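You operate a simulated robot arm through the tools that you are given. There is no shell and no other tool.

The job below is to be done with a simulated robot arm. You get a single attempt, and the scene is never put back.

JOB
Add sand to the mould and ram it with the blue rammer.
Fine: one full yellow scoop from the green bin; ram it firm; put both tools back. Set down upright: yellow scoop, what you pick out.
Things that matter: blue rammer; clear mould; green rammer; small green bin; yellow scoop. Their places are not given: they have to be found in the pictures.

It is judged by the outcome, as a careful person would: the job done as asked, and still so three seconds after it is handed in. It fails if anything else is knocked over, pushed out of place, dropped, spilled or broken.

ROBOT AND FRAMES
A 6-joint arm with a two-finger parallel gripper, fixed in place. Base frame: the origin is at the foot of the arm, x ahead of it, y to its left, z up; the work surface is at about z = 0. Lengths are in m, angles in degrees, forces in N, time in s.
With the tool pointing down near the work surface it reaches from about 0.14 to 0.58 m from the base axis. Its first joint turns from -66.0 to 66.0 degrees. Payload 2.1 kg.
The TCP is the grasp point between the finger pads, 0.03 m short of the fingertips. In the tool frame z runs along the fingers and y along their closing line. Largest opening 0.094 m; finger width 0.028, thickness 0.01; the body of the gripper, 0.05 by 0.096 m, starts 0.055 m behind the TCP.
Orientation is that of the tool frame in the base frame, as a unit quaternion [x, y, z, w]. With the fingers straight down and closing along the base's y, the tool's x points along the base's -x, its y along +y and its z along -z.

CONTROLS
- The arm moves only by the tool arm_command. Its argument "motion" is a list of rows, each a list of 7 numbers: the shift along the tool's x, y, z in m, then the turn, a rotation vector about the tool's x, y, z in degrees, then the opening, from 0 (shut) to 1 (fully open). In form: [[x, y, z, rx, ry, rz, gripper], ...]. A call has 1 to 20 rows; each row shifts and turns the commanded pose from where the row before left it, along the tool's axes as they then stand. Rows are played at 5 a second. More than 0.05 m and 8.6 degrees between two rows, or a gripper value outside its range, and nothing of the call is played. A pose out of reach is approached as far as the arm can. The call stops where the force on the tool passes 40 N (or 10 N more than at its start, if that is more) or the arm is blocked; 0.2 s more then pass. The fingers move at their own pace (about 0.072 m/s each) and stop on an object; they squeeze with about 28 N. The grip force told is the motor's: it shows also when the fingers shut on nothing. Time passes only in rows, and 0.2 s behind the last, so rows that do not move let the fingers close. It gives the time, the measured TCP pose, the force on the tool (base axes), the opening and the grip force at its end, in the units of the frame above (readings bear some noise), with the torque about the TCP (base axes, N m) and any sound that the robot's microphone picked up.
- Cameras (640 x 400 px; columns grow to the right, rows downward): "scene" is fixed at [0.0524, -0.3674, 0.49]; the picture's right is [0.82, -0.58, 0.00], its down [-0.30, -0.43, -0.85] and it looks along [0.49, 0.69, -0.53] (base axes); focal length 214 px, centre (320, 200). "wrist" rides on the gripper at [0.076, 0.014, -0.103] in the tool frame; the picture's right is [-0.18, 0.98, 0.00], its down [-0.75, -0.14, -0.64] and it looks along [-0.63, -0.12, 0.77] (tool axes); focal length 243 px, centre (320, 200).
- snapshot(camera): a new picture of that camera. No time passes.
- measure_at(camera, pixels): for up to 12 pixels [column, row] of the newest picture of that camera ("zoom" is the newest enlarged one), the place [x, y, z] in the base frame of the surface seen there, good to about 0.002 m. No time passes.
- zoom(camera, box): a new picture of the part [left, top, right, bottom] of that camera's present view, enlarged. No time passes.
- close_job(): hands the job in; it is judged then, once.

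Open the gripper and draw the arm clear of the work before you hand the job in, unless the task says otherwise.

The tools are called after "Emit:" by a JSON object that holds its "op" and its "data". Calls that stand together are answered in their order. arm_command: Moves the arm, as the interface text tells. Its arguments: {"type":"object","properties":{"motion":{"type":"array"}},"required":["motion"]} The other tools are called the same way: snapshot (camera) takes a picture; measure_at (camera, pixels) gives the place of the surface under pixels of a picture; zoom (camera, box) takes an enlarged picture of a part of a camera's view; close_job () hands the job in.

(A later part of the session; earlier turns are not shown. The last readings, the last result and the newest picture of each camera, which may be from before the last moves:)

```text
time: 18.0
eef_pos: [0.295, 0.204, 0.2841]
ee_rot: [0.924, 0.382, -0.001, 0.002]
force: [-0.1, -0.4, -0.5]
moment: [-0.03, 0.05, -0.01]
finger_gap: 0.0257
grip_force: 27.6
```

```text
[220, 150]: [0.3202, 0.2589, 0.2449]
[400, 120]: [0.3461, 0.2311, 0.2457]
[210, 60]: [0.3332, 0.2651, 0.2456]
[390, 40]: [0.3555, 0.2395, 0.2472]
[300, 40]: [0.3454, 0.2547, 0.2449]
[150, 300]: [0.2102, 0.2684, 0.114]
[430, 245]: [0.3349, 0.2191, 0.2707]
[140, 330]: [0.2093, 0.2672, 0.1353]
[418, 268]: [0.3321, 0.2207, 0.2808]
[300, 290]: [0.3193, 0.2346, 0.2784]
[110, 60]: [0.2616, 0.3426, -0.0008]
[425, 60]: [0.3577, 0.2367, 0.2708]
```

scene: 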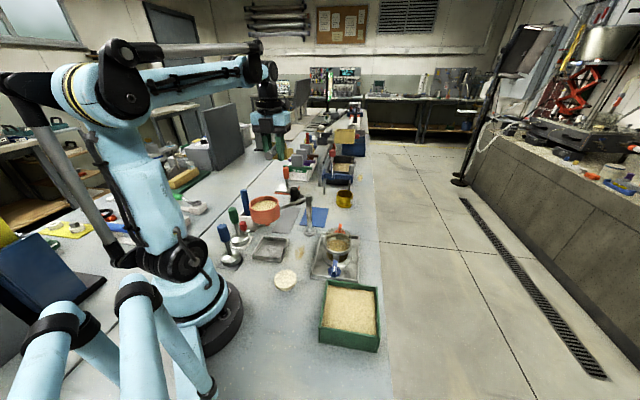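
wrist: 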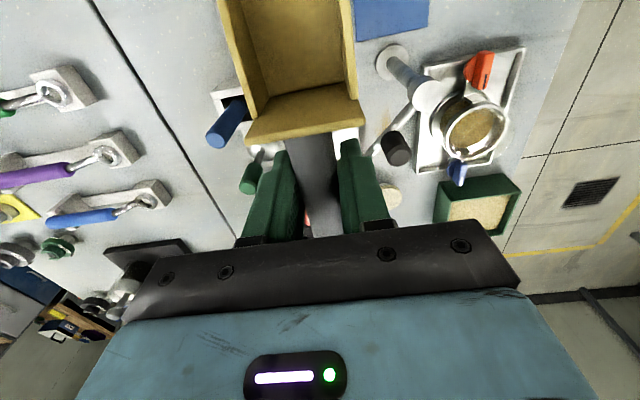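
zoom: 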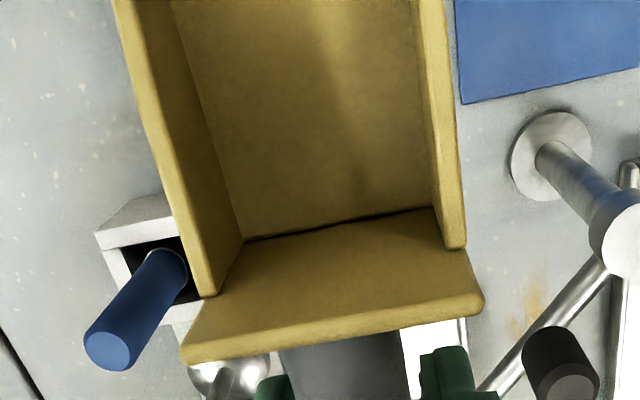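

The scoop floor is level, 0.0385 below the TCP; its nose is about 0.10 ahead of the TCP. Now I measure the bin's walls and corners from the scene camera.

Emit:
{"op": "zoom", "data": {"camera": "scene", "box": [305, 270, 395, 360]}}

Emit:
{"op": "measure_at", "data": {"camera": "zoom", "pixels": [[197, 48], [525, 85], [130, 260], [515, 325], [350, 70], [165, 150], [330, 290], [520, 200], [210, 80], [490, 110], [160, 255], [495, 295]]}}

```text
4.44 times, centred on (350, 315) of scene
```

zoom: 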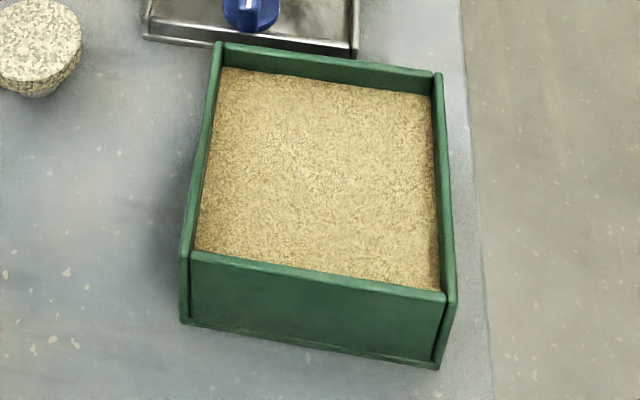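

```text
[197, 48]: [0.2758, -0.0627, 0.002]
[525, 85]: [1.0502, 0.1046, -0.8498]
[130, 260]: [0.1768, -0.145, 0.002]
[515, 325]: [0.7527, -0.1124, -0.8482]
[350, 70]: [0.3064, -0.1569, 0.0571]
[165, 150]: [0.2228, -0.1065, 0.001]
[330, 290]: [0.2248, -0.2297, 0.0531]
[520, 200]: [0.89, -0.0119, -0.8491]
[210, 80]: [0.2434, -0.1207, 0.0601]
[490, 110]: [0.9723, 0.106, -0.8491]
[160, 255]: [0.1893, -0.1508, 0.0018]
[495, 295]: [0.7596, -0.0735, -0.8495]
```

Emit:
{"op": "measure_at", "data": {"camera": "zoom", "pixels": [[220, 46], [437, 78], [188, 252], [449, 297], [320, 62], [203, 150], [320, 275], [445, 190], [225, 75], [425, 100], [205, 240], [430, 280]]}}

Emit:
{"op": "measure_at", "data": {"camera": "zoom", "pixels": [[330, 90], [330, 170], [330, 250], [260, 170], [400, 180], [330, 100], [300, 230], [360, 130], [230, 90], [420, 260], [215, 200], [430, 180]]}}

```text
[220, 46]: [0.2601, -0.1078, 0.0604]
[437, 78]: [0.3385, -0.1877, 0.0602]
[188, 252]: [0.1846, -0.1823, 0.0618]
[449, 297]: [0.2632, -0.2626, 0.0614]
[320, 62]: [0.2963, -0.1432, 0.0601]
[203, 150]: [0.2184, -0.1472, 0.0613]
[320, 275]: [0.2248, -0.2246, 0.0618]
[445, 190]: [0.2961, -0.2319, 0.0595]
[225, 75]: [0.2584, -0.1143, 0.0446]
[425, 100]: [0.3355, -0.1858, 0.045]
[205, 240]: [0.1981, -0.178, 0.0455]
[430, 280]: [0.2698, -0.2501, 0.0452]
```

```text
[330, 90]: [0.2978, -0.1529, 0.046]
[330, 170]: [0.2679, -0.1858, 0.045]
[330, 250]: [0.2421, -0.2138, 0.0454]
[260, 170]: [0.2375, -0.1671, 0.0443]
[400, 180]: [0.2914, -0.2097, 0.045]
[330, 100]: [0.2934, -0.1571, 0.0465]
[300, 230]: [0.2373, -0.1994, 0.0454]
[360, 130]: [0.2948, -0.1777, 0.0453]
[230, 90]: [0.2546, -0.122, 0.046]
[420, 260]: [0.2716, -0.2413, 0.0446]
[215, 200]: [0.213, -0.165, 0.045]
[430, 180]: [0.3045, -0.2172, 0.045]
```

The bin's top corners are about (0.260,-0.108), (0.339,-0.188), (0.185,-0.182), (0.263,-0.263) at z≈0.061, sand at z≈0.045, sides at 45° to the base. I carry the empty scoop at z≈0.28 to above the bin, keeping its axis at 45°.

Emit:
{"op": "arm_command", "data": {"motion": [[-0.0329, 0.0251, 0, 0, 0, 0, 0], [-0.0329, 0.0251, 0, 0, 0, 0, 0], [-0.0329, 0.0251, 0, 0, 0, 0, 0], [-0.0329, 0.0251, 0, 0, 0, 0, 0], [-0.0329, 0.0251, 0, 0, 0, 0, 0], [-0.0329, 0.0251, 0, 0, 0, 0, 0], [-0.0329, 0.0251, 0, 0, 0, 0, 0], [-0.0329, 0.0251, 0, 0, 0, 0, 0], [-0.0329, 0.0251, 0, 0, 0, 0, 0], [-0.0329, 0.0251, 0, 0, 0, 0, 0], [0, 0, 0, 0, 0, 0, 0]]}}

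Emit:
{"op": "snapshot", "data": {"camera": "scene"}}

```text
time: 20.4
eef_pos: [0.241, -0.2081, 0.2837]
ee_rot: [0.924, 0.383, -0.002, 0.001]
force: [0.7, 0.1, -1.0]
moment: [-0.04, 0.04, -0.06]
finger_gap: 0.0254
grip_force: 27.6
```

```text
taken
```

scene: 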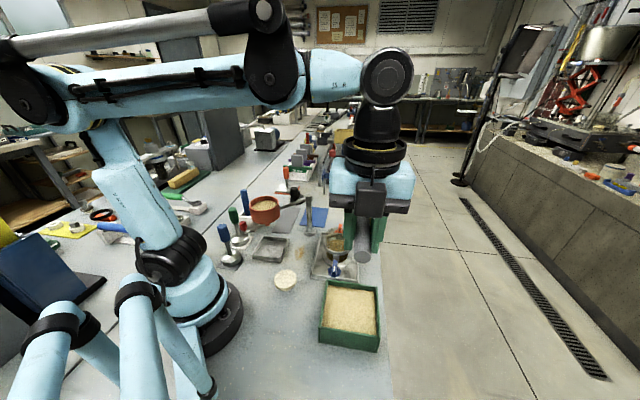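

The scoop is above the bin. I now tilt nose-down by about 60° at this safe height to check the reach.

Emit:
{"op": "arm_command", "data": {"motion": [[0, 0, 0, 0, -8.5, 0, 0], [0, 0, 0, 0, -8.5, 0, 0], [0, 0, 0, 0, -8.5, 0, 0], [0, 0, 0, 0, -8.5, 0, 0], [0, 0, 0, 0, -8.5, 0, 0], [0, 0, 0, 0, -8.5, 0, 0], [0, 0, 0, 0, -8.5, 0, 0], [0, 0, 0, 0, 0, 0, 0]]}}

Emit:
{"op": "snapshot", "data": {"camera": "scene"}}

Emit:
{"op": "snapshot", "data": {"camera": "wrist"}}

```text
time: 22.2
eef_pos: [0.2379, -0.2168, 0.2846]
ee_rot: [0.801, 0.333, -0.458, 0.192]
force: [0.1, -0.4, -1.0]
moment: [0.01, 0.02, -0.02]
finger_gap: 0.026
grip_force: 28.3
out of reach, approached as far as the arm can: row 7
```

```text
taken
```

scene: 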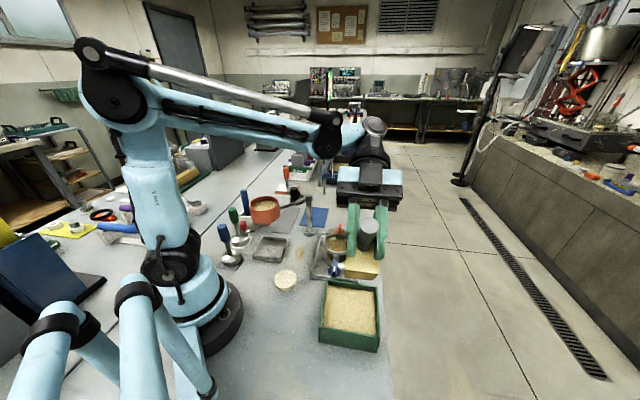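

```text
taken
```

wrist: 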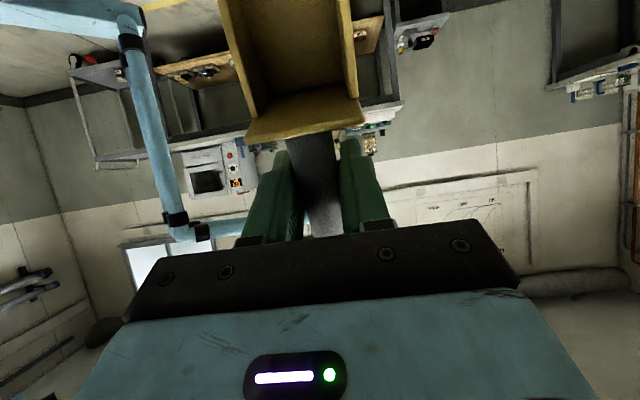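

The 51° tilt is fine and 60° is almost reached; pointing the scoop at 135° (toward the base) will be easier for both bin and mould. I level the scoop again and yaw it by +90° above the bin at this height.

Emit:
{"op": "arm_command", "data": {"motion": [[0, 0, 0, 0, 8.53, 0, 0], [0, 0, 0, 0, 8.53, 0, 0], [0, 0, 0, 0, 8.53, 0, 0], [0, 0, 0, 0, 8.53, 0, 0], [0, 0, 0, 0, 8.53, 0, 0], [0, 0, 0, 0, 8.53, 0, 0], [0, 0, 0, 0, 8.53, 0, 0], [0, 0, 0, 0, 0, 0, 0]]}}

Emit:
{"op": "arm_command", "data": {"motion": [[0, 0, 0, 0, 0, -8.2, 0], [0, 0, 0, 0, 0, -8.2, 0], [0, 0, 0, 0, 0, -8.2, 0], [0, 0, 0, 0, 0, -8.2, 0], [0, 0, 0, 0, 0, -8.2, 0], [0, 0, 0, 0, 0, -8.2, 0], [0, 0, 0, 0, 0, -8.2, 0], [0, 0, 0, 0, 0, -8.2, 0], [0, 0, 0, 0, 0, -8.2, 0], [0, 0, 0, 0, 0, -8.2, 0], [0, 0, 0, 0, 0, -8.0, 0], [0, 0, 0, 0, 0, 0, 0]]}}

```text
time: 24.0
eef_pos: [0.2389, -0.2167, 0.2848]
ee_rot: [0.924, 0.382, 0.002, 0.0]
force: [-0.1, -0.7, -1.2]
moment: [-0.04, 0.02, 0.0]
finger_gap: 0.0253
grip_force: 27.5
```

```text
time: 26.6
eef_pos: [0.2374, -0.2156, 0.2842]
ee_rot: [0.381, 0.924, 0.0, 0.001]
force: [0.2, -0.5, -1.1]
moment: [-0.04, -0.07, 0.01]
finger_gap: 0.0257
grip_force: 28.0
```

Now the scoop points at 135° (toward the base). I shift so it lines up with the bin and tilt 55° nose-down at safe height.

Emit:
{"op": "arm_command", "data": {"motion": [[-0.016, 0.0194, 0, 0, 0, 0, 0], [-0.016, 0.0194, 0, 0, 0, 0, 0], [0, 0, 0, 0, -7.857, 0, 0], [0, 0, 0, 0, -7.857, 0, 0], [0, 0, 0, 0, -7.857, 0, 0], [0, 0, 0, 0, -7.857, 0, 0], [0, 0, 0, 0, -7.857, 0, 0], [0, 0, 0, 0, -7.857, 0, 0], [0, 0, 0, 0, -7.857, 0, 0], [0, 0, 0, 0, 0, 0, 0]]}}

Emit:
{"op": "snapshot", "data": {"camera": "scene"}}

```text
time: 28.8
eef_pos: [0.2884, -0.2111, 0.2856]
ee_rot: [0.339, 0.819, -0.177, 0.428]
force: [-0.1, 0.2, -1.0]
moment: [0.01, -0.01, 0.05]
finger_gap: 0.0257
grip_force: 27.5
```

```text
taken
```

scene: 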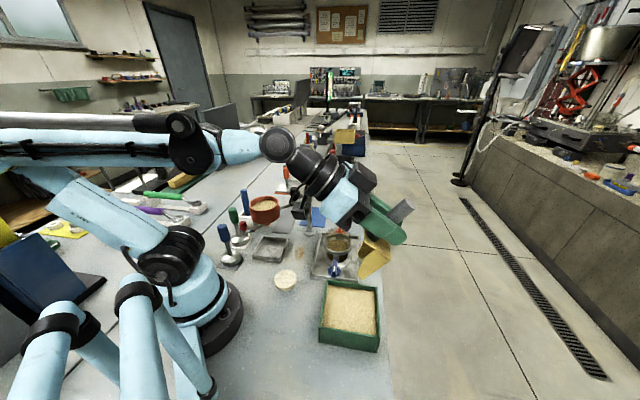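

The 55° pose is reached well. I zoom in to measure the nose's actual position relative to the TCP.

Emit:
{"op": "zoom", "data": {"camera": "scene", "box": [340, 190, 420, 290]}}

```text
4.00 times, centred on (380, 240) of scene
```

zoom: 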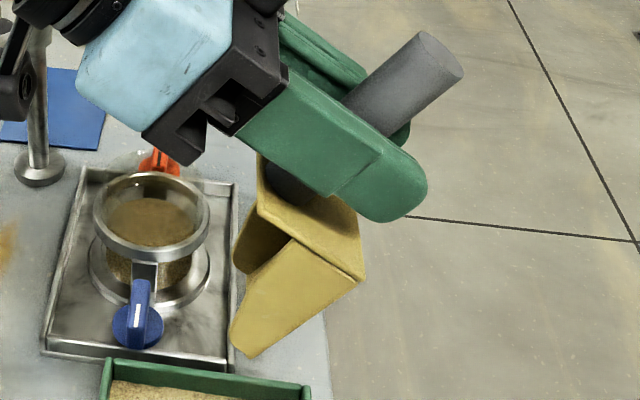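

Emit:
{"op": "measure_at", "data": {"camera": "zoom", "pixels": [[248, 348], [235, 330], [357, 275], [355, 215], [262, 205], [240, 265], [300, 250], [300, 310], [425, 50], [415, 190], [250, 340], [343, 280]]}}

```text
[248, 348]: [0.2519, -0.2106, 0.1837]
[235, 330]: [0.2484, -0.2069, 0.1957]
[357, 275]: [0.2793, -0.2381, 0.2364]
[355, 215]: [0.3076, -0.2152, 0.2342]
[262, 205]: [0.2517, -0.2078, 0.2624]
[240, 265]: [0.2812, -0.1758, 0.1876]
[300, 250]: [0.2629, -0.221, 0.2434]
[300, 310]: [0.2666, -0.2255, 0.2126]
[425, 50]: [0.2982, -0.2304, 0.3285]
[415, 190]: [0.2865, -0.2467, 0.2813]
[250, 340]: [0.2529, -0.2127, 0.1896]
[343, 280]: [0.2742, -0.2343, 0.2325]
```

The nose is at about 0.0985 ahead and 0.0385 below the TCP in scoop coordinates, centred laterally. I descend in this tilt until the nose is about 1 cm above the sand and check.

Emit:
{"op": "arm_command", "data": {"motion": [[0.0348, 0, 0.0244, 0, 0, 0, 0], [0.0348, 0, 0.0244, 0, 0, 0, 0], [0.0348, 0, 0.0244, 0, 0, 0, 0], [0, 0, 0, 0, 0, 0, 0]]}}

Emit:
{"op": "zoom", "data": {"camera": "scene", "box": [280, 210, 440, 370]}}

```text
time: 29.8
eef_pos: [0.2877, -0.2116, 0.1569]
ee_rot: [0.34, 0.819, -0.176, 0.427]
force: [-0.3, 0.3, -0.5]
moment: [0.01, -0.02, 0.04]
finger_gap: 0.0256
grip_force: 27.8
```

```text
2.50 times, centred on (360, 290) of scene
```

zoom: 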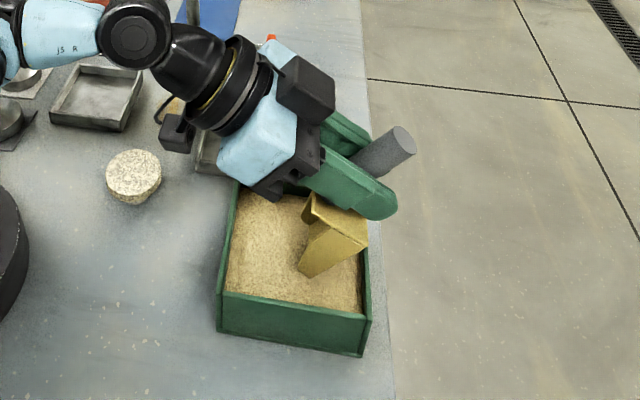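

The nose is centred over the bin, handle side clear of the wall. I plunge the nose to z≈0.014 and drive it forward while flattening from 55° to 35°.

Emit:
{"op": "arm_command", "data": {"motion": [[0.0164, 0, 0.0115, 0, 0, 0, 0], [0.0164, 0, 0.0115, 0, 0, 0, 0], [0.003, 0, 0.0018, 0, 5, 0, 0], [0.0029, 0, 0.002, 0, 5, 0, 0], [0.0028, 0, 0.0036, 0, 5, 0, 0], [0.0024, 0, 0.0038, 0, 5, 0, 0], [0, 0, 0, 0, 0, 0, 0]]}}

Emit:
{"op": "zoom", "data": {"camera": "scene", "box": [300, 230, 420, 370]}}

Emit:
{"op": "snapshot", "data": {"camera": "wrist"}}

```text
time: 30.2
eef_pos: [0.2893, -0.2136, 0.1474]
ee_rot: [0.335, 0.817, -0.18, 0.433]
force: [0.2, -1.4, 0.6]
moment: [-0.05, 0.03, 0.03]
finger_gap: 0.0256
grip_force: 28.0
stopped in row 1: the force on the tool passed its limit at 47 N (the readings are from after the stop); the commanded pose is now the measured one
```

```text
2.86 times, centred on (360, 300) of scene
```

zoom: 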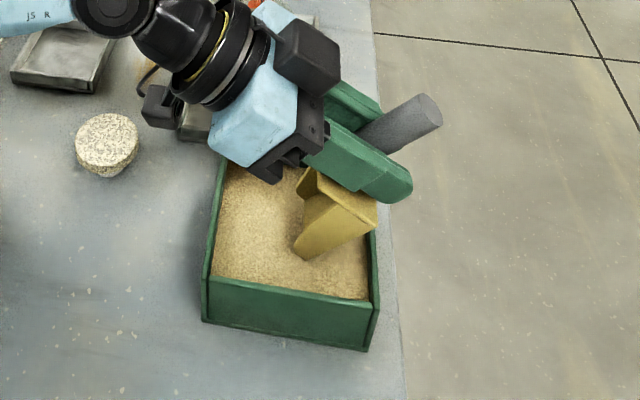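

```text
taken
```

wrist: 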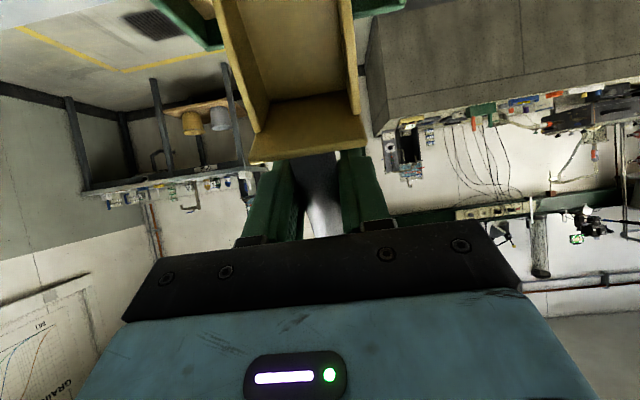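

The tool stopped at 47 N just as the nose touched the sand surface (nose z≈0.045). I compare the scoop's seating in the grip with the earlier view.

Emit:
{"op": "zoom", "data": {"camera": "wrist", "box": [200, 0, 400, 160]}}

Emit:
{"op": "zoom", "data": {"camera": "scene", "box": [355, 255, 445, 335]}}

```text
2.50 times, centred on (300, 80) of wrist
```

zoom: 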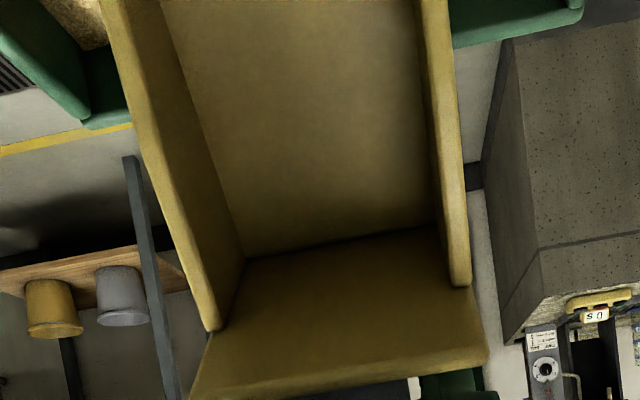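

```text
5.00 times, centred on (400, 295) of scene
```

zoom: 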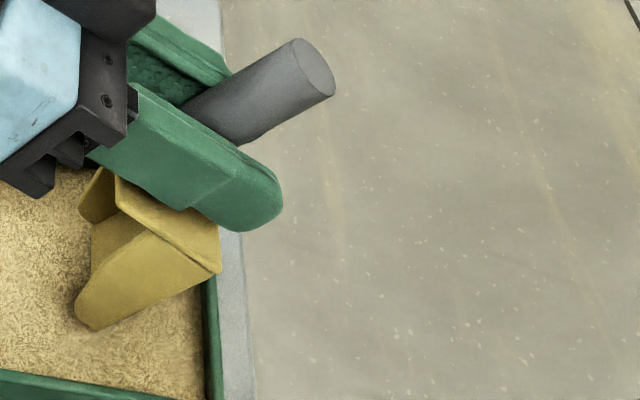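

The scoop appears to have pivoted a little nose-up in the grip. I measure the nose and heel to get the actual pitch now.

Emit:
{"op": "measure_at", "data": {"camera": "zoom", "pixels": [[92, 322], [82, 300], [212, 268], [216, 230], [118, 180], [150, 235], [150, 290], [300, 50], [320, 85], [105, 325], [70, 330], [200, 272]]}}

Emit:
{"op": "measure_at", "data": {"camera": "wrist", "pixels": [[300, 95], [300, 60], [290, 5], [288, 60], [330, 50], [306, 150], [262, 157], [385, 128], [275, 100], [350, 60], [310, 130], [320, 95]]}}

```text
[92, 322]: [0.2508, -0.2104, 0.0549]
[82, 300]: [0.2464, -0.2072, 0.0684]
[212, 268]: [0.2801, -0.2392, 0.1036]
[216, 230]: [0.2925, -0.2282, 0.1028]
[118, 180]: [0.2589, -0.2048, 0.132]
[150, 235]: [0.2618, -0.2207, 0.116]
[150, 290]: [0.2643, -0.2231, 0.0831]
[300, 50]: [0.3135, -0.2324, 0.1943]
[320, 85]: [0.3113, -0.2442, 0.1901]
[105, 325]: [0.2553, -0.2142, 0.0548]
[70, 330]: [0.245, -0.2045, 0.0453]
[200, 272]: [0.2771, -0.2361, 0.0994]
```

```text
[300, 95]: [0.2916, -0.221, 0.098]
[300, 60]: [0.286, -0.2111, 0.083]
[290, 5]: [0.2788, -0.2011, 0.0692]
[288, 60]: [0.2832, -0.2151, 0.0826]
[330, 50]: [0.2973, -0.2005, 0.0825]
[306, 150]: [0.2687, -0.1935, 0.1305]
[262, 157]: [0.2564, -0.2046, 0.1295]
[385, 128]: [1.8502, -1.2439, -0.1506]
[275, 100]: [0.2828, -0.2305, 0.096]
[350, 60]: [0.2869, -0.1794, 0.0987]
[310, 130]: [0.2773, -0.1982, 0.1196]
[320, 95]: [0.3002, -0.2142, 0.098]
```

The floor pitch is about 51° versus tool tilt 56°, so the scoop pivoted ~5° in the grip; nose is now at z≈0.053. I try again slowly, cutting along the scoop's own floor direction at 1 cm/s.

Emit:
{"op": "arm_command", "data": {"motion": [[0.002, 0, -0.0002, 0, 0, 0, 0], [0.002, 0, -0.0002, 0, 0, 0, 0], [0.002, 0, -0.0002, 0, 0, 0, 0], [0.002, 0, -0.0002, 0, 0, 0, 0], [0.002, 0, -0.0002, 0, 0, 0, 0], [0.002, 0, -0.0002, 0, 0, 0, 0], [0.002, 0, -0.0002, 0, 0, 0, 0], [0.002, 0, -0.0002, 0, 0, 0, 0]]}}

Emit:
{"op": "zoom", "data": {"camera": "scene", "box": [320, 255, 410, 335]}}

```text
time: 30.8
eef_pos: [0.29, -0.2141, 0.1475]
ee_rot: [0.333, 0.815, -0.182, 0.438]
force: [0.0, -2.7, 6.3]
moment: [0.08, 0.07, 0.03]
finger_gap: 0.0258
grip_force: 27.9
stopped in row 3: the force on the tool passed its limit at 44 N (the readings are from after the stop); the commanded pose is now the measured one
```

```text
5.00 times, centred on (365, 295) of scene
```

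zoom: 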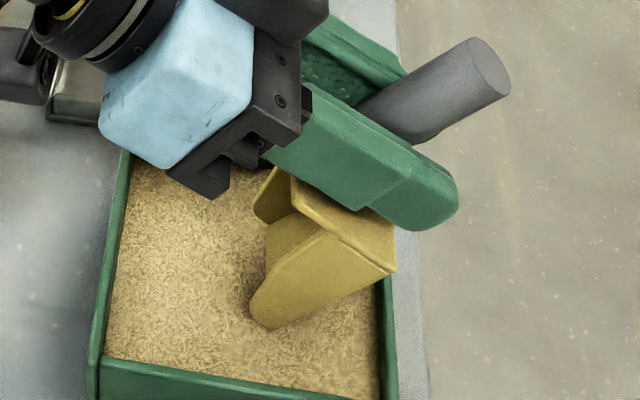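

It stopped again at 44 N; I measure precisely where the nose, heel and finger are now to find what is in contact.

Emit:
{"op": "measure_at", "data": {"camera": "zoom", "pixels": [[268, 325], [258, 310], [388, 270], [395, 240], [275, 328], [245, 330], [230, 310], [330, 320], [225, 190], [205, 190], [280, 330], [260, 340]]}}

Emit:
{"op": "zoom", "data": {"camera": "scene", "box": [340, 300, 385, 335]}}

Emit:
{"op": "snapshot", "data": {"camera": "scene"}}

```text
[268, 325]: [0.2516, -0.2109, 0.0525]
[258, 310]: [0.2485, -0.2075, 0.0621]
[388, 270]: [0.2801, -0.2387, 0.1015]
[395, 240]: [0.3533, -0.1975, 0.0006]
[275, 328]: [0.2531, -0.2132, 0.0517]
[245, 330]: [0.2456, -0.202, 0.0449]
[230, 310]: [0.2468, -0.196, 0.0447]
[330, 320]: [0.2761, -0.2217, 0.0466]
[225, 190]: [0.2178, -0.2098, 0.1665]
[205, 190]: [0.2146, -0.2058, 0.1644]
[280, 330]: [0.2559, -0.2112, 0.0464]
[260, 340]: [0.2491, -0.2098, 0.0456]
```

```text
11.43 times, centred on (362, 318) of scene
```

zoom: 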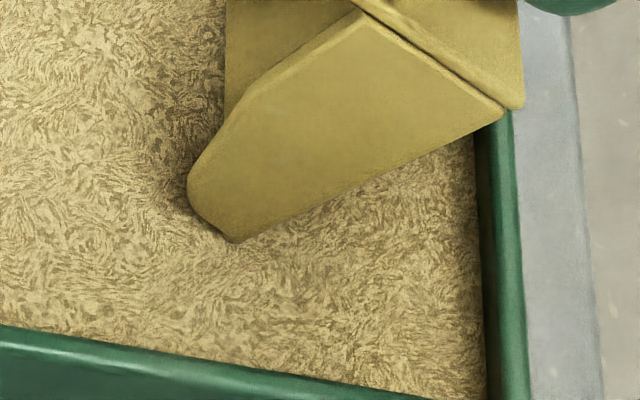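

```text
taken
```

scene: 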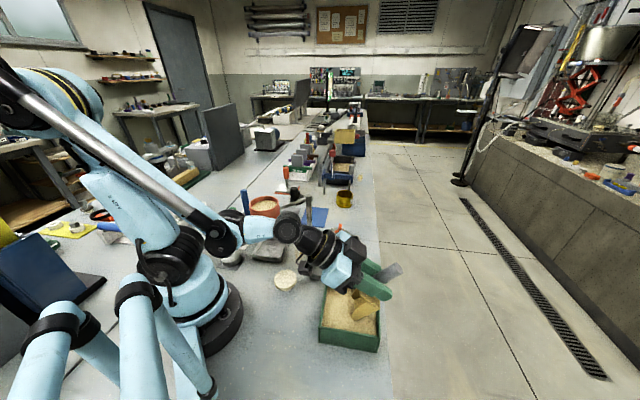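

The arm's forearm is low in this pose, so I check its distance from the hopper, lever and rammers with measurements.

Emit:
{"op": "measure_at", "data": {"camera": "scene", "pixels": [[218, 235], [240, 238], [228, 217], [262, 228], [288, 230], [200, 235], [222, 255], [243, 212], [265, 212], [232, 258], [276, 224], [310, 250]]}}

Emit:
{"op": "zoom", "data": {"camera": "scene", "box": [190, 180, 310, 290]}}

```text
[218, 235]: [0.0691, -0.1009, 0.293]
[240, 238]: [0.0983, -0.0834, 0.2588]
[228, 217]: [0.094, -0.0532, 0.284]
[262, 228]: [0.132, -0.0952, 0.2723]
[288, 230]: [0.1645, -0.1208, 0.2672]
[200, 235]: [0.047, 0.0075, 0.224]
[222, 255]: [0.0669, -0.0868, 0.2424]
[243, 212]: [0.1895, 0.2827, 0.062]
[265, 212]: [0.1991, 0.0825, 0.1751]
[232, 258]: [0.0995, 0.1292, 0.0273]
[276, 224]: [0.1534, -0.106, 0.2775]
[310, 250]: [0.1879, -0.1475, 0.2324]
```

```text
3.64 times, centred on (250, 235) of scene
```

zoom: 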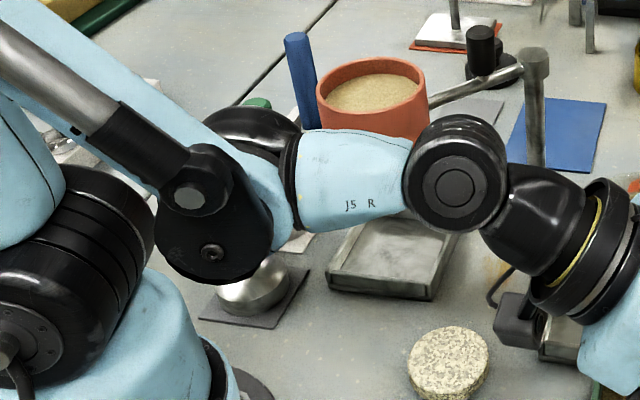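

No arm part is near the hopper; contact is at the nose on the sand. I probe in single 1 mm steps to read how the resistance builds.

Emit:
{"op": "arm_command", "data": {"motion": [[0.001, 0, 0, 0, 0, 0, 0], [0, 0, 0, 0, 0, 0, 0]]}}

Emit:
{"op": "arm_command", "data": {"motion": [[0.001, 0, 0, 0, 0, 0, 0], [0, 0, 0, 0, 0, 0, 0]]}}

```text
time: 31.4
eef_pos: [0.291, -0.2125, 0.1472]
ee_rot: [0.332, 0.815, -0.182, 0.439]
force: [2.9, -6.4, 23.1]
moment: [-0.03, 0.09, 0.1]
finger_gap: 0.0255
grip_force: 27.5
```

```text
time: 32.0
eef_pos: [0.2912, -0.2133, 0.1461]
ee_rot: [0.332, 0.814, -0.183, 0.44]
force: [3.6, -10.7, 33.5]
moment: [-0.03, 0.22, 0.12]
finger_gap: 0.0256
grip_force: 27.7
```

Resistance rises ~10–17 N per mm, like a firm surface. I look at the scoop interior and the contact line for any sign of sand moving.

Emit:
{"op": "snapshot", "data": {"camera": "wrist"}}

Emit:
{"op": "zoom", "data": {"camera": "wrist", "box": [190, 0, 410, 170]}}

Emit:
{"op": "zoom", "data": {"camera": "scene", "box": [340, 290, 385, 330]}}

```text
taken
```

wrist: 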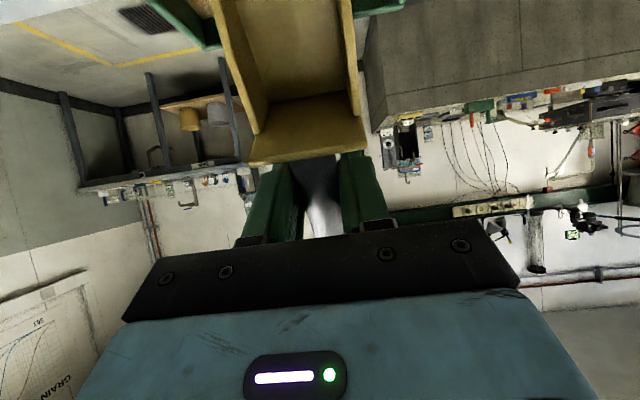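

```text
2.35 times, centred on (300, 85) of wrist
```

zoom: 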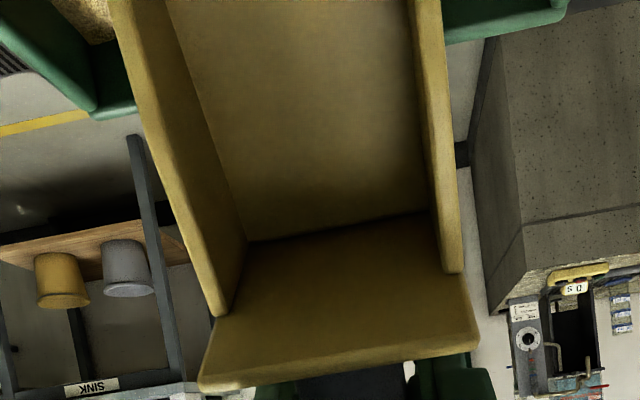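

```text
10.00 times, centred on (362, 310) of scene
```

zoom: 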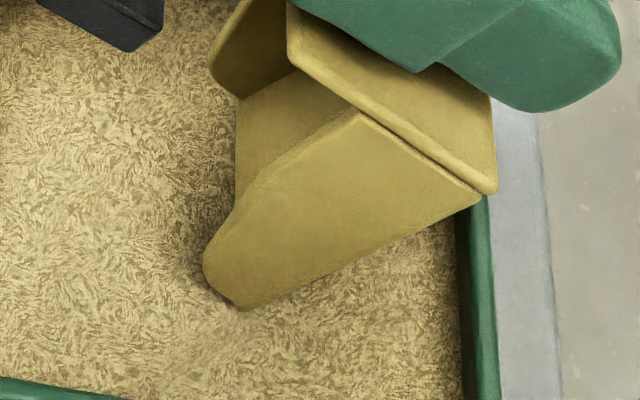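

No sand has moved visibly. I hold still for a second to see whether the reaction force creeps down.

Emit:
{"op": "arm_command", "data": {"motion": [[0, 0, 0, 0, 0, 0, 0], [0, 0, 0, 0, 0, 0, 0], [0, 0, 0, 0, 0, 0, 0], [0, 0, 0, 0, 0, 0, 0], [0, 0, 0, 0, 0, 0, 0]]}}

```text
time: 33.2
eef_pos: [0.2902, -0.2125, 0.1468]
ee_rot: [0.331, 0.814, -0.181, 0.441]
force: [3.8, -8.0, 30.7]
moment: [0.05, 0.21, 0.09]
finger_gap: 0.0257
grip_force: 28.3
```

The reaction is steady, so it acts like firm sand. I ease off 2 mm and try a flatter drag along the surface: nose forward while flattening from 51° to 35°, light contact.

Emit:
{"op": "arm_command", "data": {"motion": [[-0.0017, 0, -0.0011, 0, 0, 0, 0], [0.0034, 0, 0.0018, 0, 4, 0, 0], [0.0032, 0, 0.0021, 0, 4, 0, 0], [0.0031, 0, 0.0023, 0, 4, 0, 0], [0.0029, 0, 0.0025, 0, 4, 0, 0], [0, 0, 0, 0, 0, 0, 0]]}}

Emit:
{"op": "zoom", "data": {"camera": "scene", "box": [320, 260, 400, 335]}}

Emit:
{"op": "zoom", "data": {"camera": "wrist", "box": [190, 0, 410, 170]}}

```text
time: 34.6
eef_pos: [0.2886, -0.2113, 0.1314]
ee_rot: [0.354, 0.869, -0.133, 0.319]
force: [0.7, 1.1, -0.9]
moment: [-0.03, -0.02, 0.0]
finger_gap: 0.0257
grip_force: 28.1
```

```text
5.33 times, centred on (360, 298) of scene
```

zoom: 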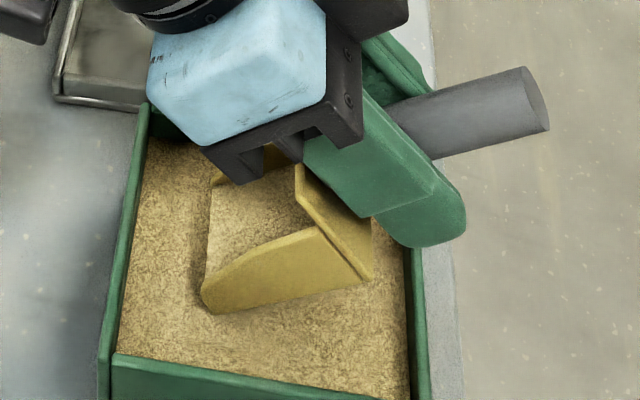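

```text
2.35 times, centred on (300, 85) of wrist
```

zoom: 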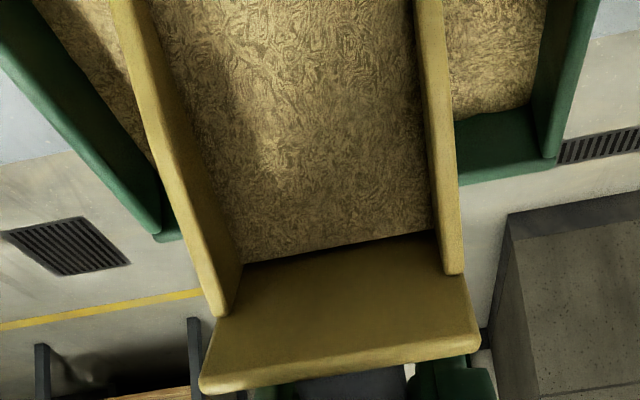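

The scoop is now carrying sand — its floor is covered in the wrist zoom. I measure the sand height in the scoop relative to its floor and walls.

Emit:
{"op": "measure_at", "data": {"camera": "zoom", "pixels": [[330, 230], [330, 150], [300, 80], [300, 20], [260, 200], [400, 180], [235, 100], [390, 60], [440, 150], [445, 250], [340, 250], [150, 60]]}}

Emit:
{"op": "measure_at", "data": {"camera": "scene", "pixels": [[352, 299], [355, 305], [347, 307], [350, 296], [345, 318], [353, 317], [340, 315], [372, 310], [366, 300], [348, 312], [350, 330], [343, 305]]}}

```text
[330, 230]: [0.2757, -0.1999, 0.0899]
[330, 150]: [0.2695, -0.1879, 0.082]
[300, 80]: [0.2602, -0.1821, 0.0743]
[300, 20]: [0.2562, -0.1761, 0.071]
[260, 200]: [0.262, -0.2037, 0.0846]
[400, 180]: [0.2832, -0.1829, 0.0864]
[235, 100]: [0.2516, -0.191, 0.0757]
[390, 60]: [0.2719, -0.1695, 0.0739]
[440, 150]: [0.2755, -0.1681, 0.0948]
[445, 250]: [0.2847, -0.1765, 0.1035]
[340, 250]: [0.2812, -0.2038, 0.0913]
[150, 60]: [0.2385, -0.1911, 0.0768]
```

```text
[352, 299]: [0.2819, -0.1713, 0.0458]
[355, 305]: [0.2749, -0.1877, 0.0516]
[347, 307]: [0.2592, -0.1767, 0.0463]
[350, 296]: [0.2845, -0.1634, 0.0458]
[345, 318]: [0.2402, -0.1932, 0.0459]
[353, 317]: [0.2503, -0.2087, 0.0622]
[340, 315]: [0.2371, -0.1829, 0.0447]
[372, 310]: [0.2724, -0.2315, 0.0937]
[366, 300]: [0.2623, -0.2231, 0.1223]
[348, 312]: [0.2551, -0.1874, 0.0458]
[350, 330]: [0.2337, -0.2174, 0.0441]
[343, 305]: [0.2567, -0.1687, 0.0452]
```

A flat layer ~12 mm deep above the scoop floor is present (side walls are ~22 mm high), so it may be partly filled. I push on slowly along the floor direction and watch force and level.

Emit:
{"op": "arm_command", "data": {"motion": [[0.001, 0, -0.0001, 0, 0, 0, 0], [0.001, 0, -0.0001, 0, 0, 0, 0], [0.001, 0, -0.0001, 0, 0, 0, 0], [0.001, 0, -0.0001, 0, 0, 0, 0], [0.001, 0, -0.0001, 0, 0, 0, 0], [0, 0, 0, 0, 0, 0, 0]]}}

Emit:
{"op": "zoom", "data": {"camera": "wrist", "box": [190, 0, 410, 170]}}

Emit:
{"op": "measure_at", "data": {"camera": "zoom", "pixels": [[330, 230], [330, 150], [300, 80], [300, 20], [260, 200], [400, 180], [235, 100], [390, 60], [440, 150], [445, 250], [340, 250], [150, 60]]}}

```text
time: 36.0
eef_pos: [0.2876, -0.2094, 0.1304]
ee_rot: [0.355, 0.868, -0.133, 0.32]
force: [9.2, -10.0, 25.4]
moment: [0.24, 0.37, 0.09]
finger_gap: 0.0258
grip_force: 27.7
```

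```text
2.35 times, centred on (300, 85) of wrist
```

zoom: 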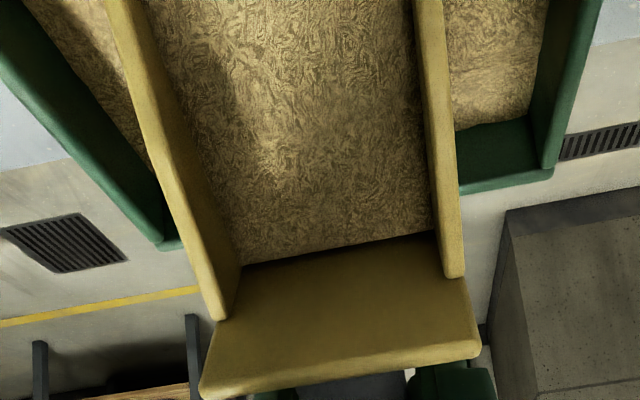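

```text
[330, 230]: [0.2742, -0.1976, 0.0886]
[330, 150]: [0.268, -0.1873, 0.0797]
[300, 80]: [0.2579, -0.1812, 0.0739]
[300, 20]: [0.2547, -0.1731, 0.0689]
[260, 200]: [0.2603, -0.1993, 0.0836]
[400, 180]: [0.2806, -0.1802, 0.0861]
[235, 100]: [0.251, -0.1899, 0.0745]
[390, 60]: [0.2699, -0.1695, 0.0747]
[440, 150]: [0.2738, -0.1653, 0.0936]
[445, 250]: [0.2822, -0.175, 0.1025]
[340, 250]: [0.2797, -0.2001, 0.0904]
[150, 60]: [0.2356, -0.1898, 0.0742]
```

The level in the scoop stays the same while force rises to 25 N, so I relieve the force, level the scoop in place above the bin and inspect the fill.

Emit:
{"op": "arm_command", "data": {"motion": [[-0.0026, 0, -0.003, 0, 0, 0, 0], [0, 0, 0, 0, 5, 0, 0], [0, 0, 0, 0, 5, 0, 0], [0, 0, 0, 0, 5, 0, 0], [0, 0, 0, 0, 5, 0, 0], [0, 0, 0, 0, 5, 0, 0], [0, 0, 0, 0, 5, 0, 0], [0, 0, 0, 0, 5, 0, 0], [0, 0, -0.01, 0, 0, 0, 0], [0, 0, 0, 0, 0, 0, 0]]}}

Emit:
{"op": "snapshot", "data": {"camera": "wrist"}}

Emit:
{"op": "zoom", "data": {"camera": "wrist", "box": [190, 0, 410, 170]}}

Emit:
{"op": "zoom", "data": {"camera": "scene", "box": [300, 220, 420, 340]}}

```text
time: 38.2
eef_pos: [0.2851, -0.2095, 0.144]
ee_rot: [0.378, 0.925, -0.02, 0.044]
force: [-0.3, -0.6, -2.7]
moment: [-0.04, -0.07, 0.01]
finger_gap: 0.0261
grip_force: 27.8
```

```text
taken
```

wrist: 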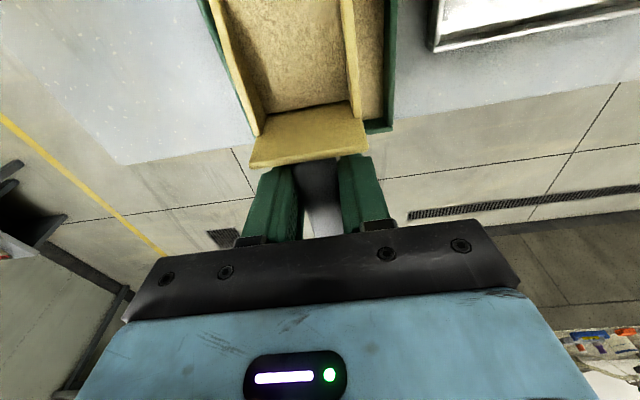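

```text
2.35 times, centred on (300, 85) of wrist
```

zoom: 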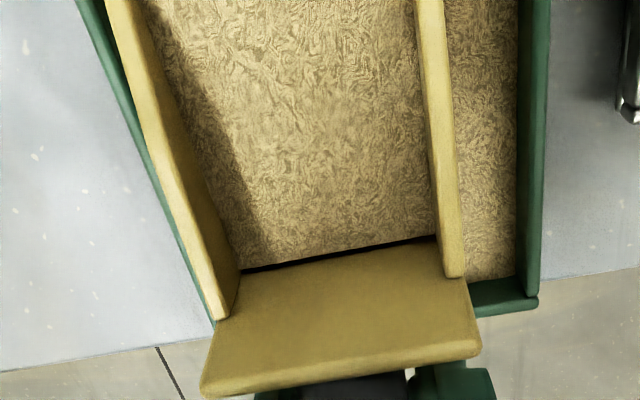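

```text
3.33 times, centred on (360, 280) of scene
```

zoom: 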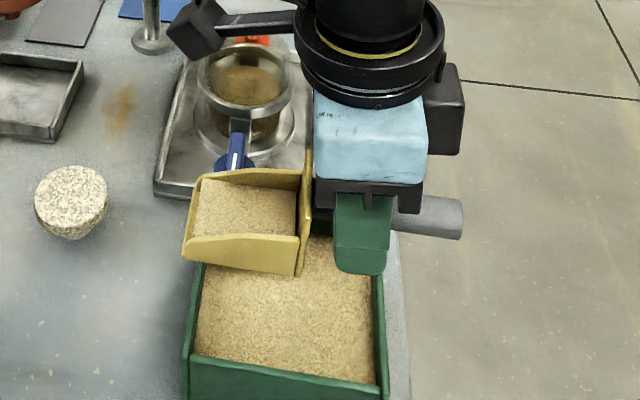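

The scoop carries a good load (weight reading −2.7 N vs about −1.0 N empty). I measure the sand level vs. side walls from both views.

Emit:
{"op": "measure_at", "data": {"camera": "zoom", "pixels": [[240, 190], [240, 220], [205, 215], [280, 215], [245, 240], [190, 245], [295, 240], [225, 205], [260, 205], [300, 180], [290, 262], [240, 175]]}}

Emit:
{"op": "measure_at", "data": {"camera": "wrist", "pixels": [[300, 90], [300, 60], [295, 30], [280, 60], [330, 60], [340, 90], [265, 90], [350, 60], [245, 60], [295, 5], [330, 8], [352, 100]]}}

Emit:
{"op": "arm_command", "data": {"motion": [[0, 0, 0, 0, 0, 0, 0], [0, 0, 0, 0, 0, 0, 0]]}}

```text
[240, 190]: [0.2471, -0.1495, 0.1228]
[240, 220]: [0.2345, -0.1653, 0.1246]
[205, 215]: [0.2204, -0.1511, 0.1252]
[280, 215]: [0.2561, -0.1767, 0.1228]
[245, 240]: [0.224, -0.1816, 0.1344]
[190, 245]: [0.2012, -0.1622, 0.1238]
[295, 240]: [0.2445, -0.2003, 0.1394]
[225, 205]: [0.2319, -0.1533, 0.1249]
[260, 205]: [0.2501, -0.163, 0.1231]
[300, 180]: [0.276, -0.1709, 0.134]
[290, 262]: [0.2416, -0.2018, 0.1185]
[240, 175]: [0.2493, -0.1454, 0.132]
```

```text
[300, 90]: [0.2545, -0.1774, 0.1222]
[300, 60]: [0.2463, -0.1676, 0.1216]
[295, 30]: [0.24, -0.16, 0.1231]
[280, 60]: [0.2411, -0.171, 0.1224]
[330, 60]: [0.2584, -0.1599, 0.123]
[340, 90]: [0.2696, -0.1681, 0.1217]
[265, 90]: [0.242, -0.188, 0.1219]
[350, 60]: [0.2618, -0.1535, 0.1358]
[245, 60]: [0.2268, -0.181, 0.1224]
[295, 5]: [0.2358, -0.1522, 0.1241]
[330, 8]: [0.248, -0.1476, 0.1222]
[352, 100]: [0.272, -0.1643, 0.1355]
```

```text
time: 38.8
eef_pos: [0.2861, -0.2093, 0.1434]
ee_rot: [0.379, 0.924, -0.021, 0.043]
force: [0.3, 0.0, -1.0]
moment: [-0.08, -0.12, 0.0]
finger_gap: 0.0257
grip_force: 28.2
```

The level is flat ~14 mm above the floor, even with the front lips but below the side walls' rear part. To be sure it is full, I make a second pass: back up, tilt to ~35° and approach the sand again, still over the bin.

Emit:
{"op": "arm_command", "data": {"motion": [[-0.0176, 0, -0.0033, 0, 0, 0, 0], [-0.0176, 0, -0.0033, 0, 0, 0, 0], [0, 0, 0, 0, -7, 0, 0], [0, 0, 0, 0, -7, 0, 0], [0, 0, 0, 0, -7, 0, 0], [0, 0, 0, 0, -7, 0, 0], [0, 0, 0, 0, -7, 0, 0], [0.0042, 0, 0.0049, 0, 0, 0, 0], [0.0042, 0, 0.0049, 0, 0, 0, 0], [0.0042, 0, 0.0049, 0, 0, 0, 0], [0, 0, 0, 0, 0, 0, 0]]}}

Emit:
{"op": "zoom", "data": {"camera": "wrist", "box": [190, 0, 410, 170]}}

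Emit:
{"op": "zoom", "data": {"camera": "scene", "box": [310, 240, 410, 340]}}

```text
time: 41.2
eef_pos: [0.3098, -0.2334, 0.1331]
ee_rot: [0.354, 0.869, -0.133, 0.319]
force: [-0.3, -0.1, -1.2]
moment: [-0.06, -0.03, 0.04]
finger_gap: 0.0258
grip_force: 28.1
```

```text
2.35 times, centred on (300, 85) of wrist
```

zoom: 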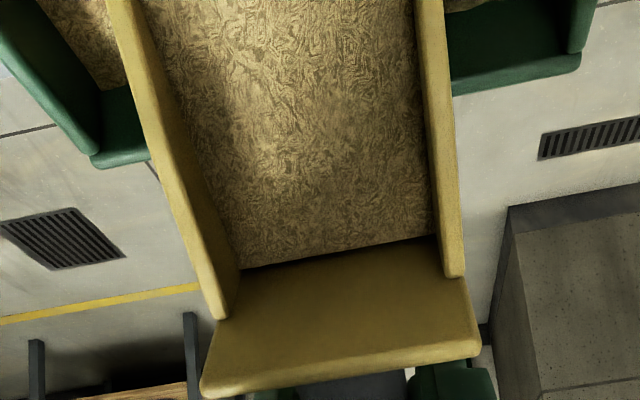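

```text
4.00 times, centred on (360, 290) of scene
```

zoom: 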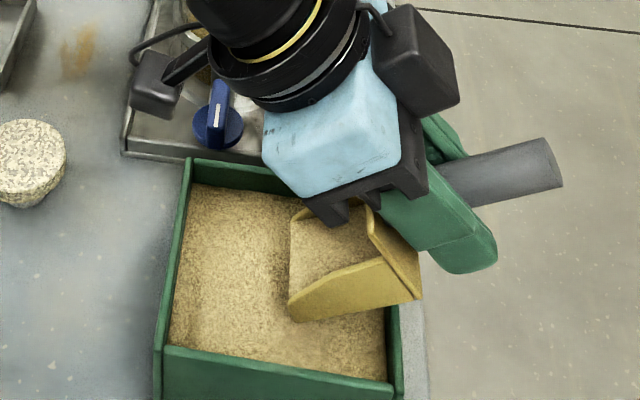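

Sand stays in at this tilt, and the nose is at the sand surface near the bin's handle side. I drag forward 4.5 cm, slowly, with slight downward bias.

Emit:
{"op": "arm_command", "data": {"motion": [[0.004, 0, -0.003, 0, 0, 0, 0], [0.004, 0, -0.003, 0, 0, 0, 0], [0.004, 0, -0.003, 0, 0, 0, 0], [0.004, 0, -0.003, 0, 0, 0, 0], [0.004, 0, -0.003, 0, 0, 0, 0], [0.004, 0, -0.003, 0, 0, 0, 0], [0.004, 0, -0.003, 0, 0, 0, 0], [0.004, 0, -0.003, 0, 0, 0, 0], [0, 0, 0, 0, 0, 0, 0]]}}

Emit:
{"op": "zoom", "data": {"camera": "wrist", "box": [190, 0, 410, 170]}}

Emit:
{"op": "measure_at", "data": {"camera": "zoom", "pixels": [[330, 230], [330, 150], [300, 80], [300, 20], [260, 200], [400, 180], [235, 100], [390, 60], [440, 150], [445, 250]]}}

Emit:
{"op": "zoom", "data": {"camera": "scene", "box": [310, 240, 410, 340]}}

```text
time: 43.2
eef_pos: [0.2809, -0.2052, 0.1325]
ee_rot: [0.355, 0.869, -0.134, 0.319]
force: [0.0, 0.7, -1.4]
moment: [-0.04, -0.04, 0.01]
finger_gap: 0.0257
grip_force: 28.1
```

```text
2.35 times, centred on (300, 85) of wrist
```

zoom: 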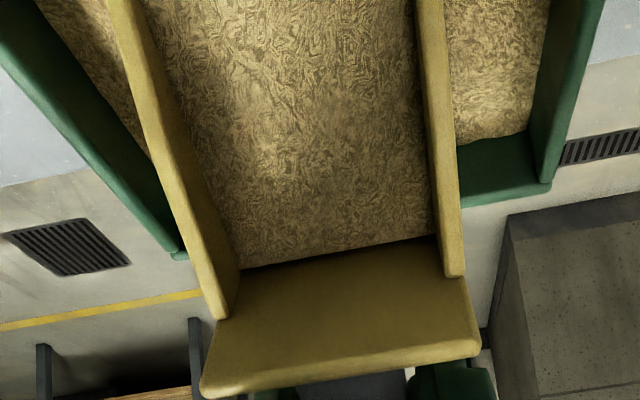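

```text
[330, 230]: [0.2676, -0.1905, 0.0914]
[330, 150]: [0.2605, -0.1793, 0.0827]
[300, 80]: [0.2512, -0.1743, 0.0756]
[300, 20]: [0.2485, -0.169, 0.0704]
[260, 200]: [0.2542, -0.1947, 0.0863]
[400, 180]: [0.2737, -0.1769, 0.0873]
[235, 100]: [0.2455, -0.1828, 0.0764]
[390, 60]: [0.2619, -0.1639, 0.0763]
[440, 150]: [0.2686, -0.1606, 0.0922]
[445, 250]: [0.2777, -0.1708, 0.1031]
```

```text
4.00 times, centred on (360, 290) of scene
```

zoom: 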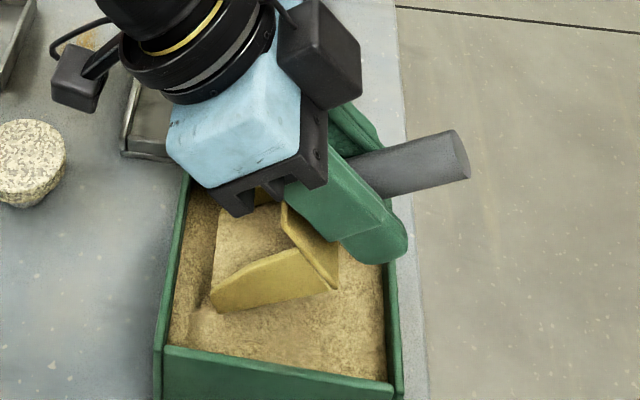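

The level is unchanged by that pass, though a furrow shows at (205,310). I repeat the motion that filled it the first time (dip at 50°, flatten to 30° while moving forward) to see if the level rises at all.

Emit:
{"op": "arm_command", "data": {"motion": [[-0.013, 0, -0.0152, 0, 0, 0, 0], [-0.0121, 0, 0.0104, 0, 0, 0, 0], [0, 0, 0, 0, -7.5, 0, 0], [0, 0, 0, 0, -7.5, 0, 0], [0.0028, 0, 0.0019, 0, 0, 0, 0], [0.0028, 0, 0.0019, 0, 0, 0, 0], [0.001, 0, 0.0007, 0, 0, 0, 0], [0, 0, 0, 0, 0, 0, 0]]}}

Emit:
{"op": "zoom", "data": {"camera": "wrist", "box": [190, 0, 410, 170]}}

Emit:
{"op": "zoom", "data": {"camera": "scene", "box": [310, 240, 410, 340]}}

```text
time: 45.0
eef_pos: [0.2926, -0.2161, 0.1443]
ee_rot: [0.334, 0.819, -0.179, 0.431]
force: [-1.1, -3.2, 6.5]
moment: [0.04, 0.1, 0.01]
finger_gap: 0.0257
grip_force: 27.7
```

```text
2.35 times, centred on (300, 85) of wrist
```

zoom: 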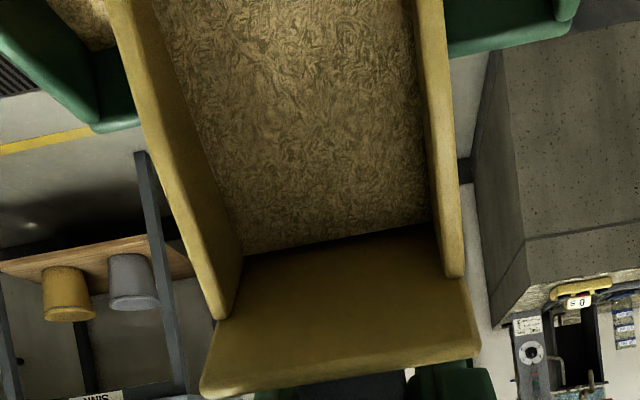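

```text
4.00 times, centred on (360, 290) of scene
```

zoom: 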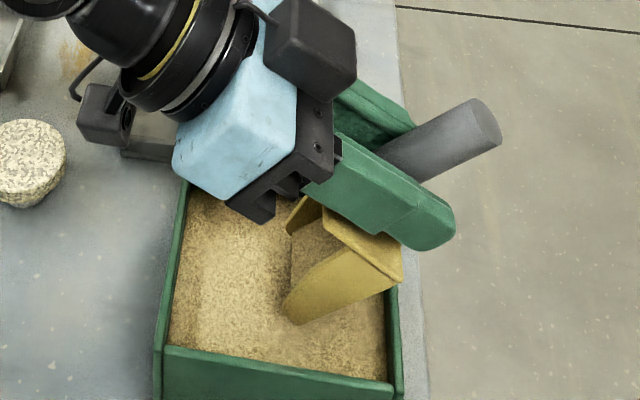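

At ~50° some sand has flowed out (back line at row ≈239 vs ≈252 before), so the level responds to tilt. I now do the flatten-and-forward stroke to refill.

Emit:
{"op": "arm_command", "data": {"motion": [[0.0026, 0, -0.0001, 0, 4, 0, 0], [0.0034, 0, 0.0006, 0, 4, 0, 0], [0.0037, 0, 0.0012, 0, 4, 0, 0], [0.004, 0, 0.0018, 0, 4, 0, 0], [0.004, 0, 0.0024, 0, 4, 0, 0], [0, 0, 0, 0, 0, 0, 0]]}}

Emit:
{"op": "zoom", "data": {"camera": "wrist", "box": [190, 0, 410, 170]}}

Emit:
{"op": "measure_at", "data": {"camera": "zoom", "pixels": [[330, 230], [330, 150], [300, 80], [300, 20], [260, 200], [400, 180], [235, 100], [390, 60], [440, 150], [445, 250]]}}

Emit:
{"op": "zoom", "data": {"camera": "scene", "box": [310, 240, 410, 340]}}

```text
time: 46.4
eef_pos: [0.2872, -0.2083, 0.1271]
ee_rot: [0.36, 0.882, -0.116, 0.28]
force: [-0.1, -0.1, -1.8]
moment: [0.0, -0.05, -0.01]
finger_gap: 0.0259
grip_force: 27.1
```

```text
2.35 times, centred on (300, 85) of wrist
```

zoom: 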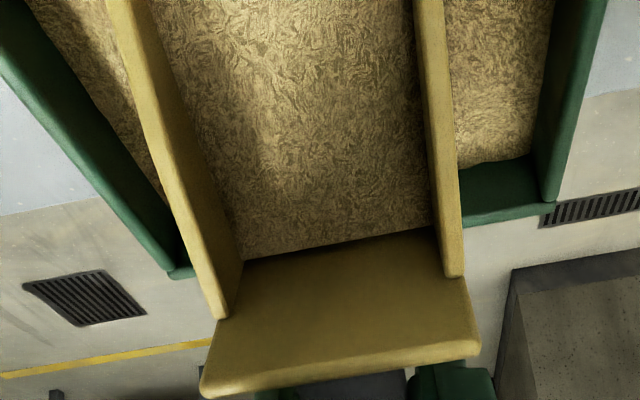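

```text
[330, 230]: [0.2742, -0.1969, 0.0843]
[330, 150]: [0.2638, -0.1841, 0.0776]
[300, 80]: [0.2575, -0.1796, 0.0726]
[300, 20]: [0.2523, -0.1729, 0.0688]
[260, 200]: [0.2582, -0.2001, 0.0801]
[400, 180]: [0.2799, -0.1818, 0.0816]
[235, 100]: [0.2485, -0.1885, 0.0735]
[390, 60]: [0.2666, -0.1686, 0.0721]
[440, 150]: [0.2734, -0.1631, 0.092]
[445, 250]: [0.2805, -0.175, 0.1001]
```

```text
4.00 times, centred on (360, 290) of scene
```

zoom: 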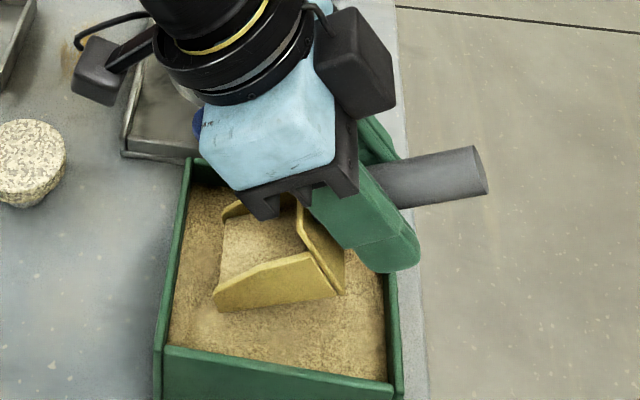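

The level rose slightly again (back line row ≈244), so filling is gradual. I measure the bin's sand surface around the scoop to see how it has changed.

Emit:
{"op": "measure_at", "data": {"camera": "zoom", "pixels": [[200, 220], [190, 280], [190, 330], [250, 330], [320, 340], [370, 350], [365, 300], [205, 315], [210, 300], [195, 250], [350, 320], [280, 325]]}}

Emit:
{"op": "zoom", "data": {"camera": "scene", "box": [345, 270, 395, 320]}}

```text
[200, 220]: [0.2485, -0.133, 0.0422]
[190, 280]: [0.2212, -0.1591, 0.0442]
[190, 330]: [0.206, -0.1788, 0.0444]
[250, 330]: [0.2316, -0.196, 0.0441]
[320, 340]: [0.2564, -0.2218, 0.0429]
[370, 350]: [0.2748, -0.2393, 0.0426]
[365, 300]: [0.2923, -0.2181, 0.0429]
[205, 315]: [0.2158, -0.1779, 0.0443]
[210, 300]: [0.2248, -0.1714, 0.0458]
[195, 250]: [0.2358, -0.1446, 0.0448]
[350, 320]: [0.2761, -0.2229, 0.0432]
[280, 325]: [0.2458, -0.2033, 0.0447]
```

```text
8.00 times, centred on (370, 295) of scene
```

zoom: 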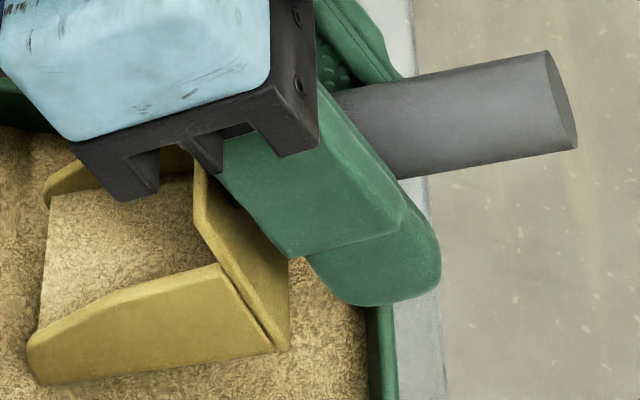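

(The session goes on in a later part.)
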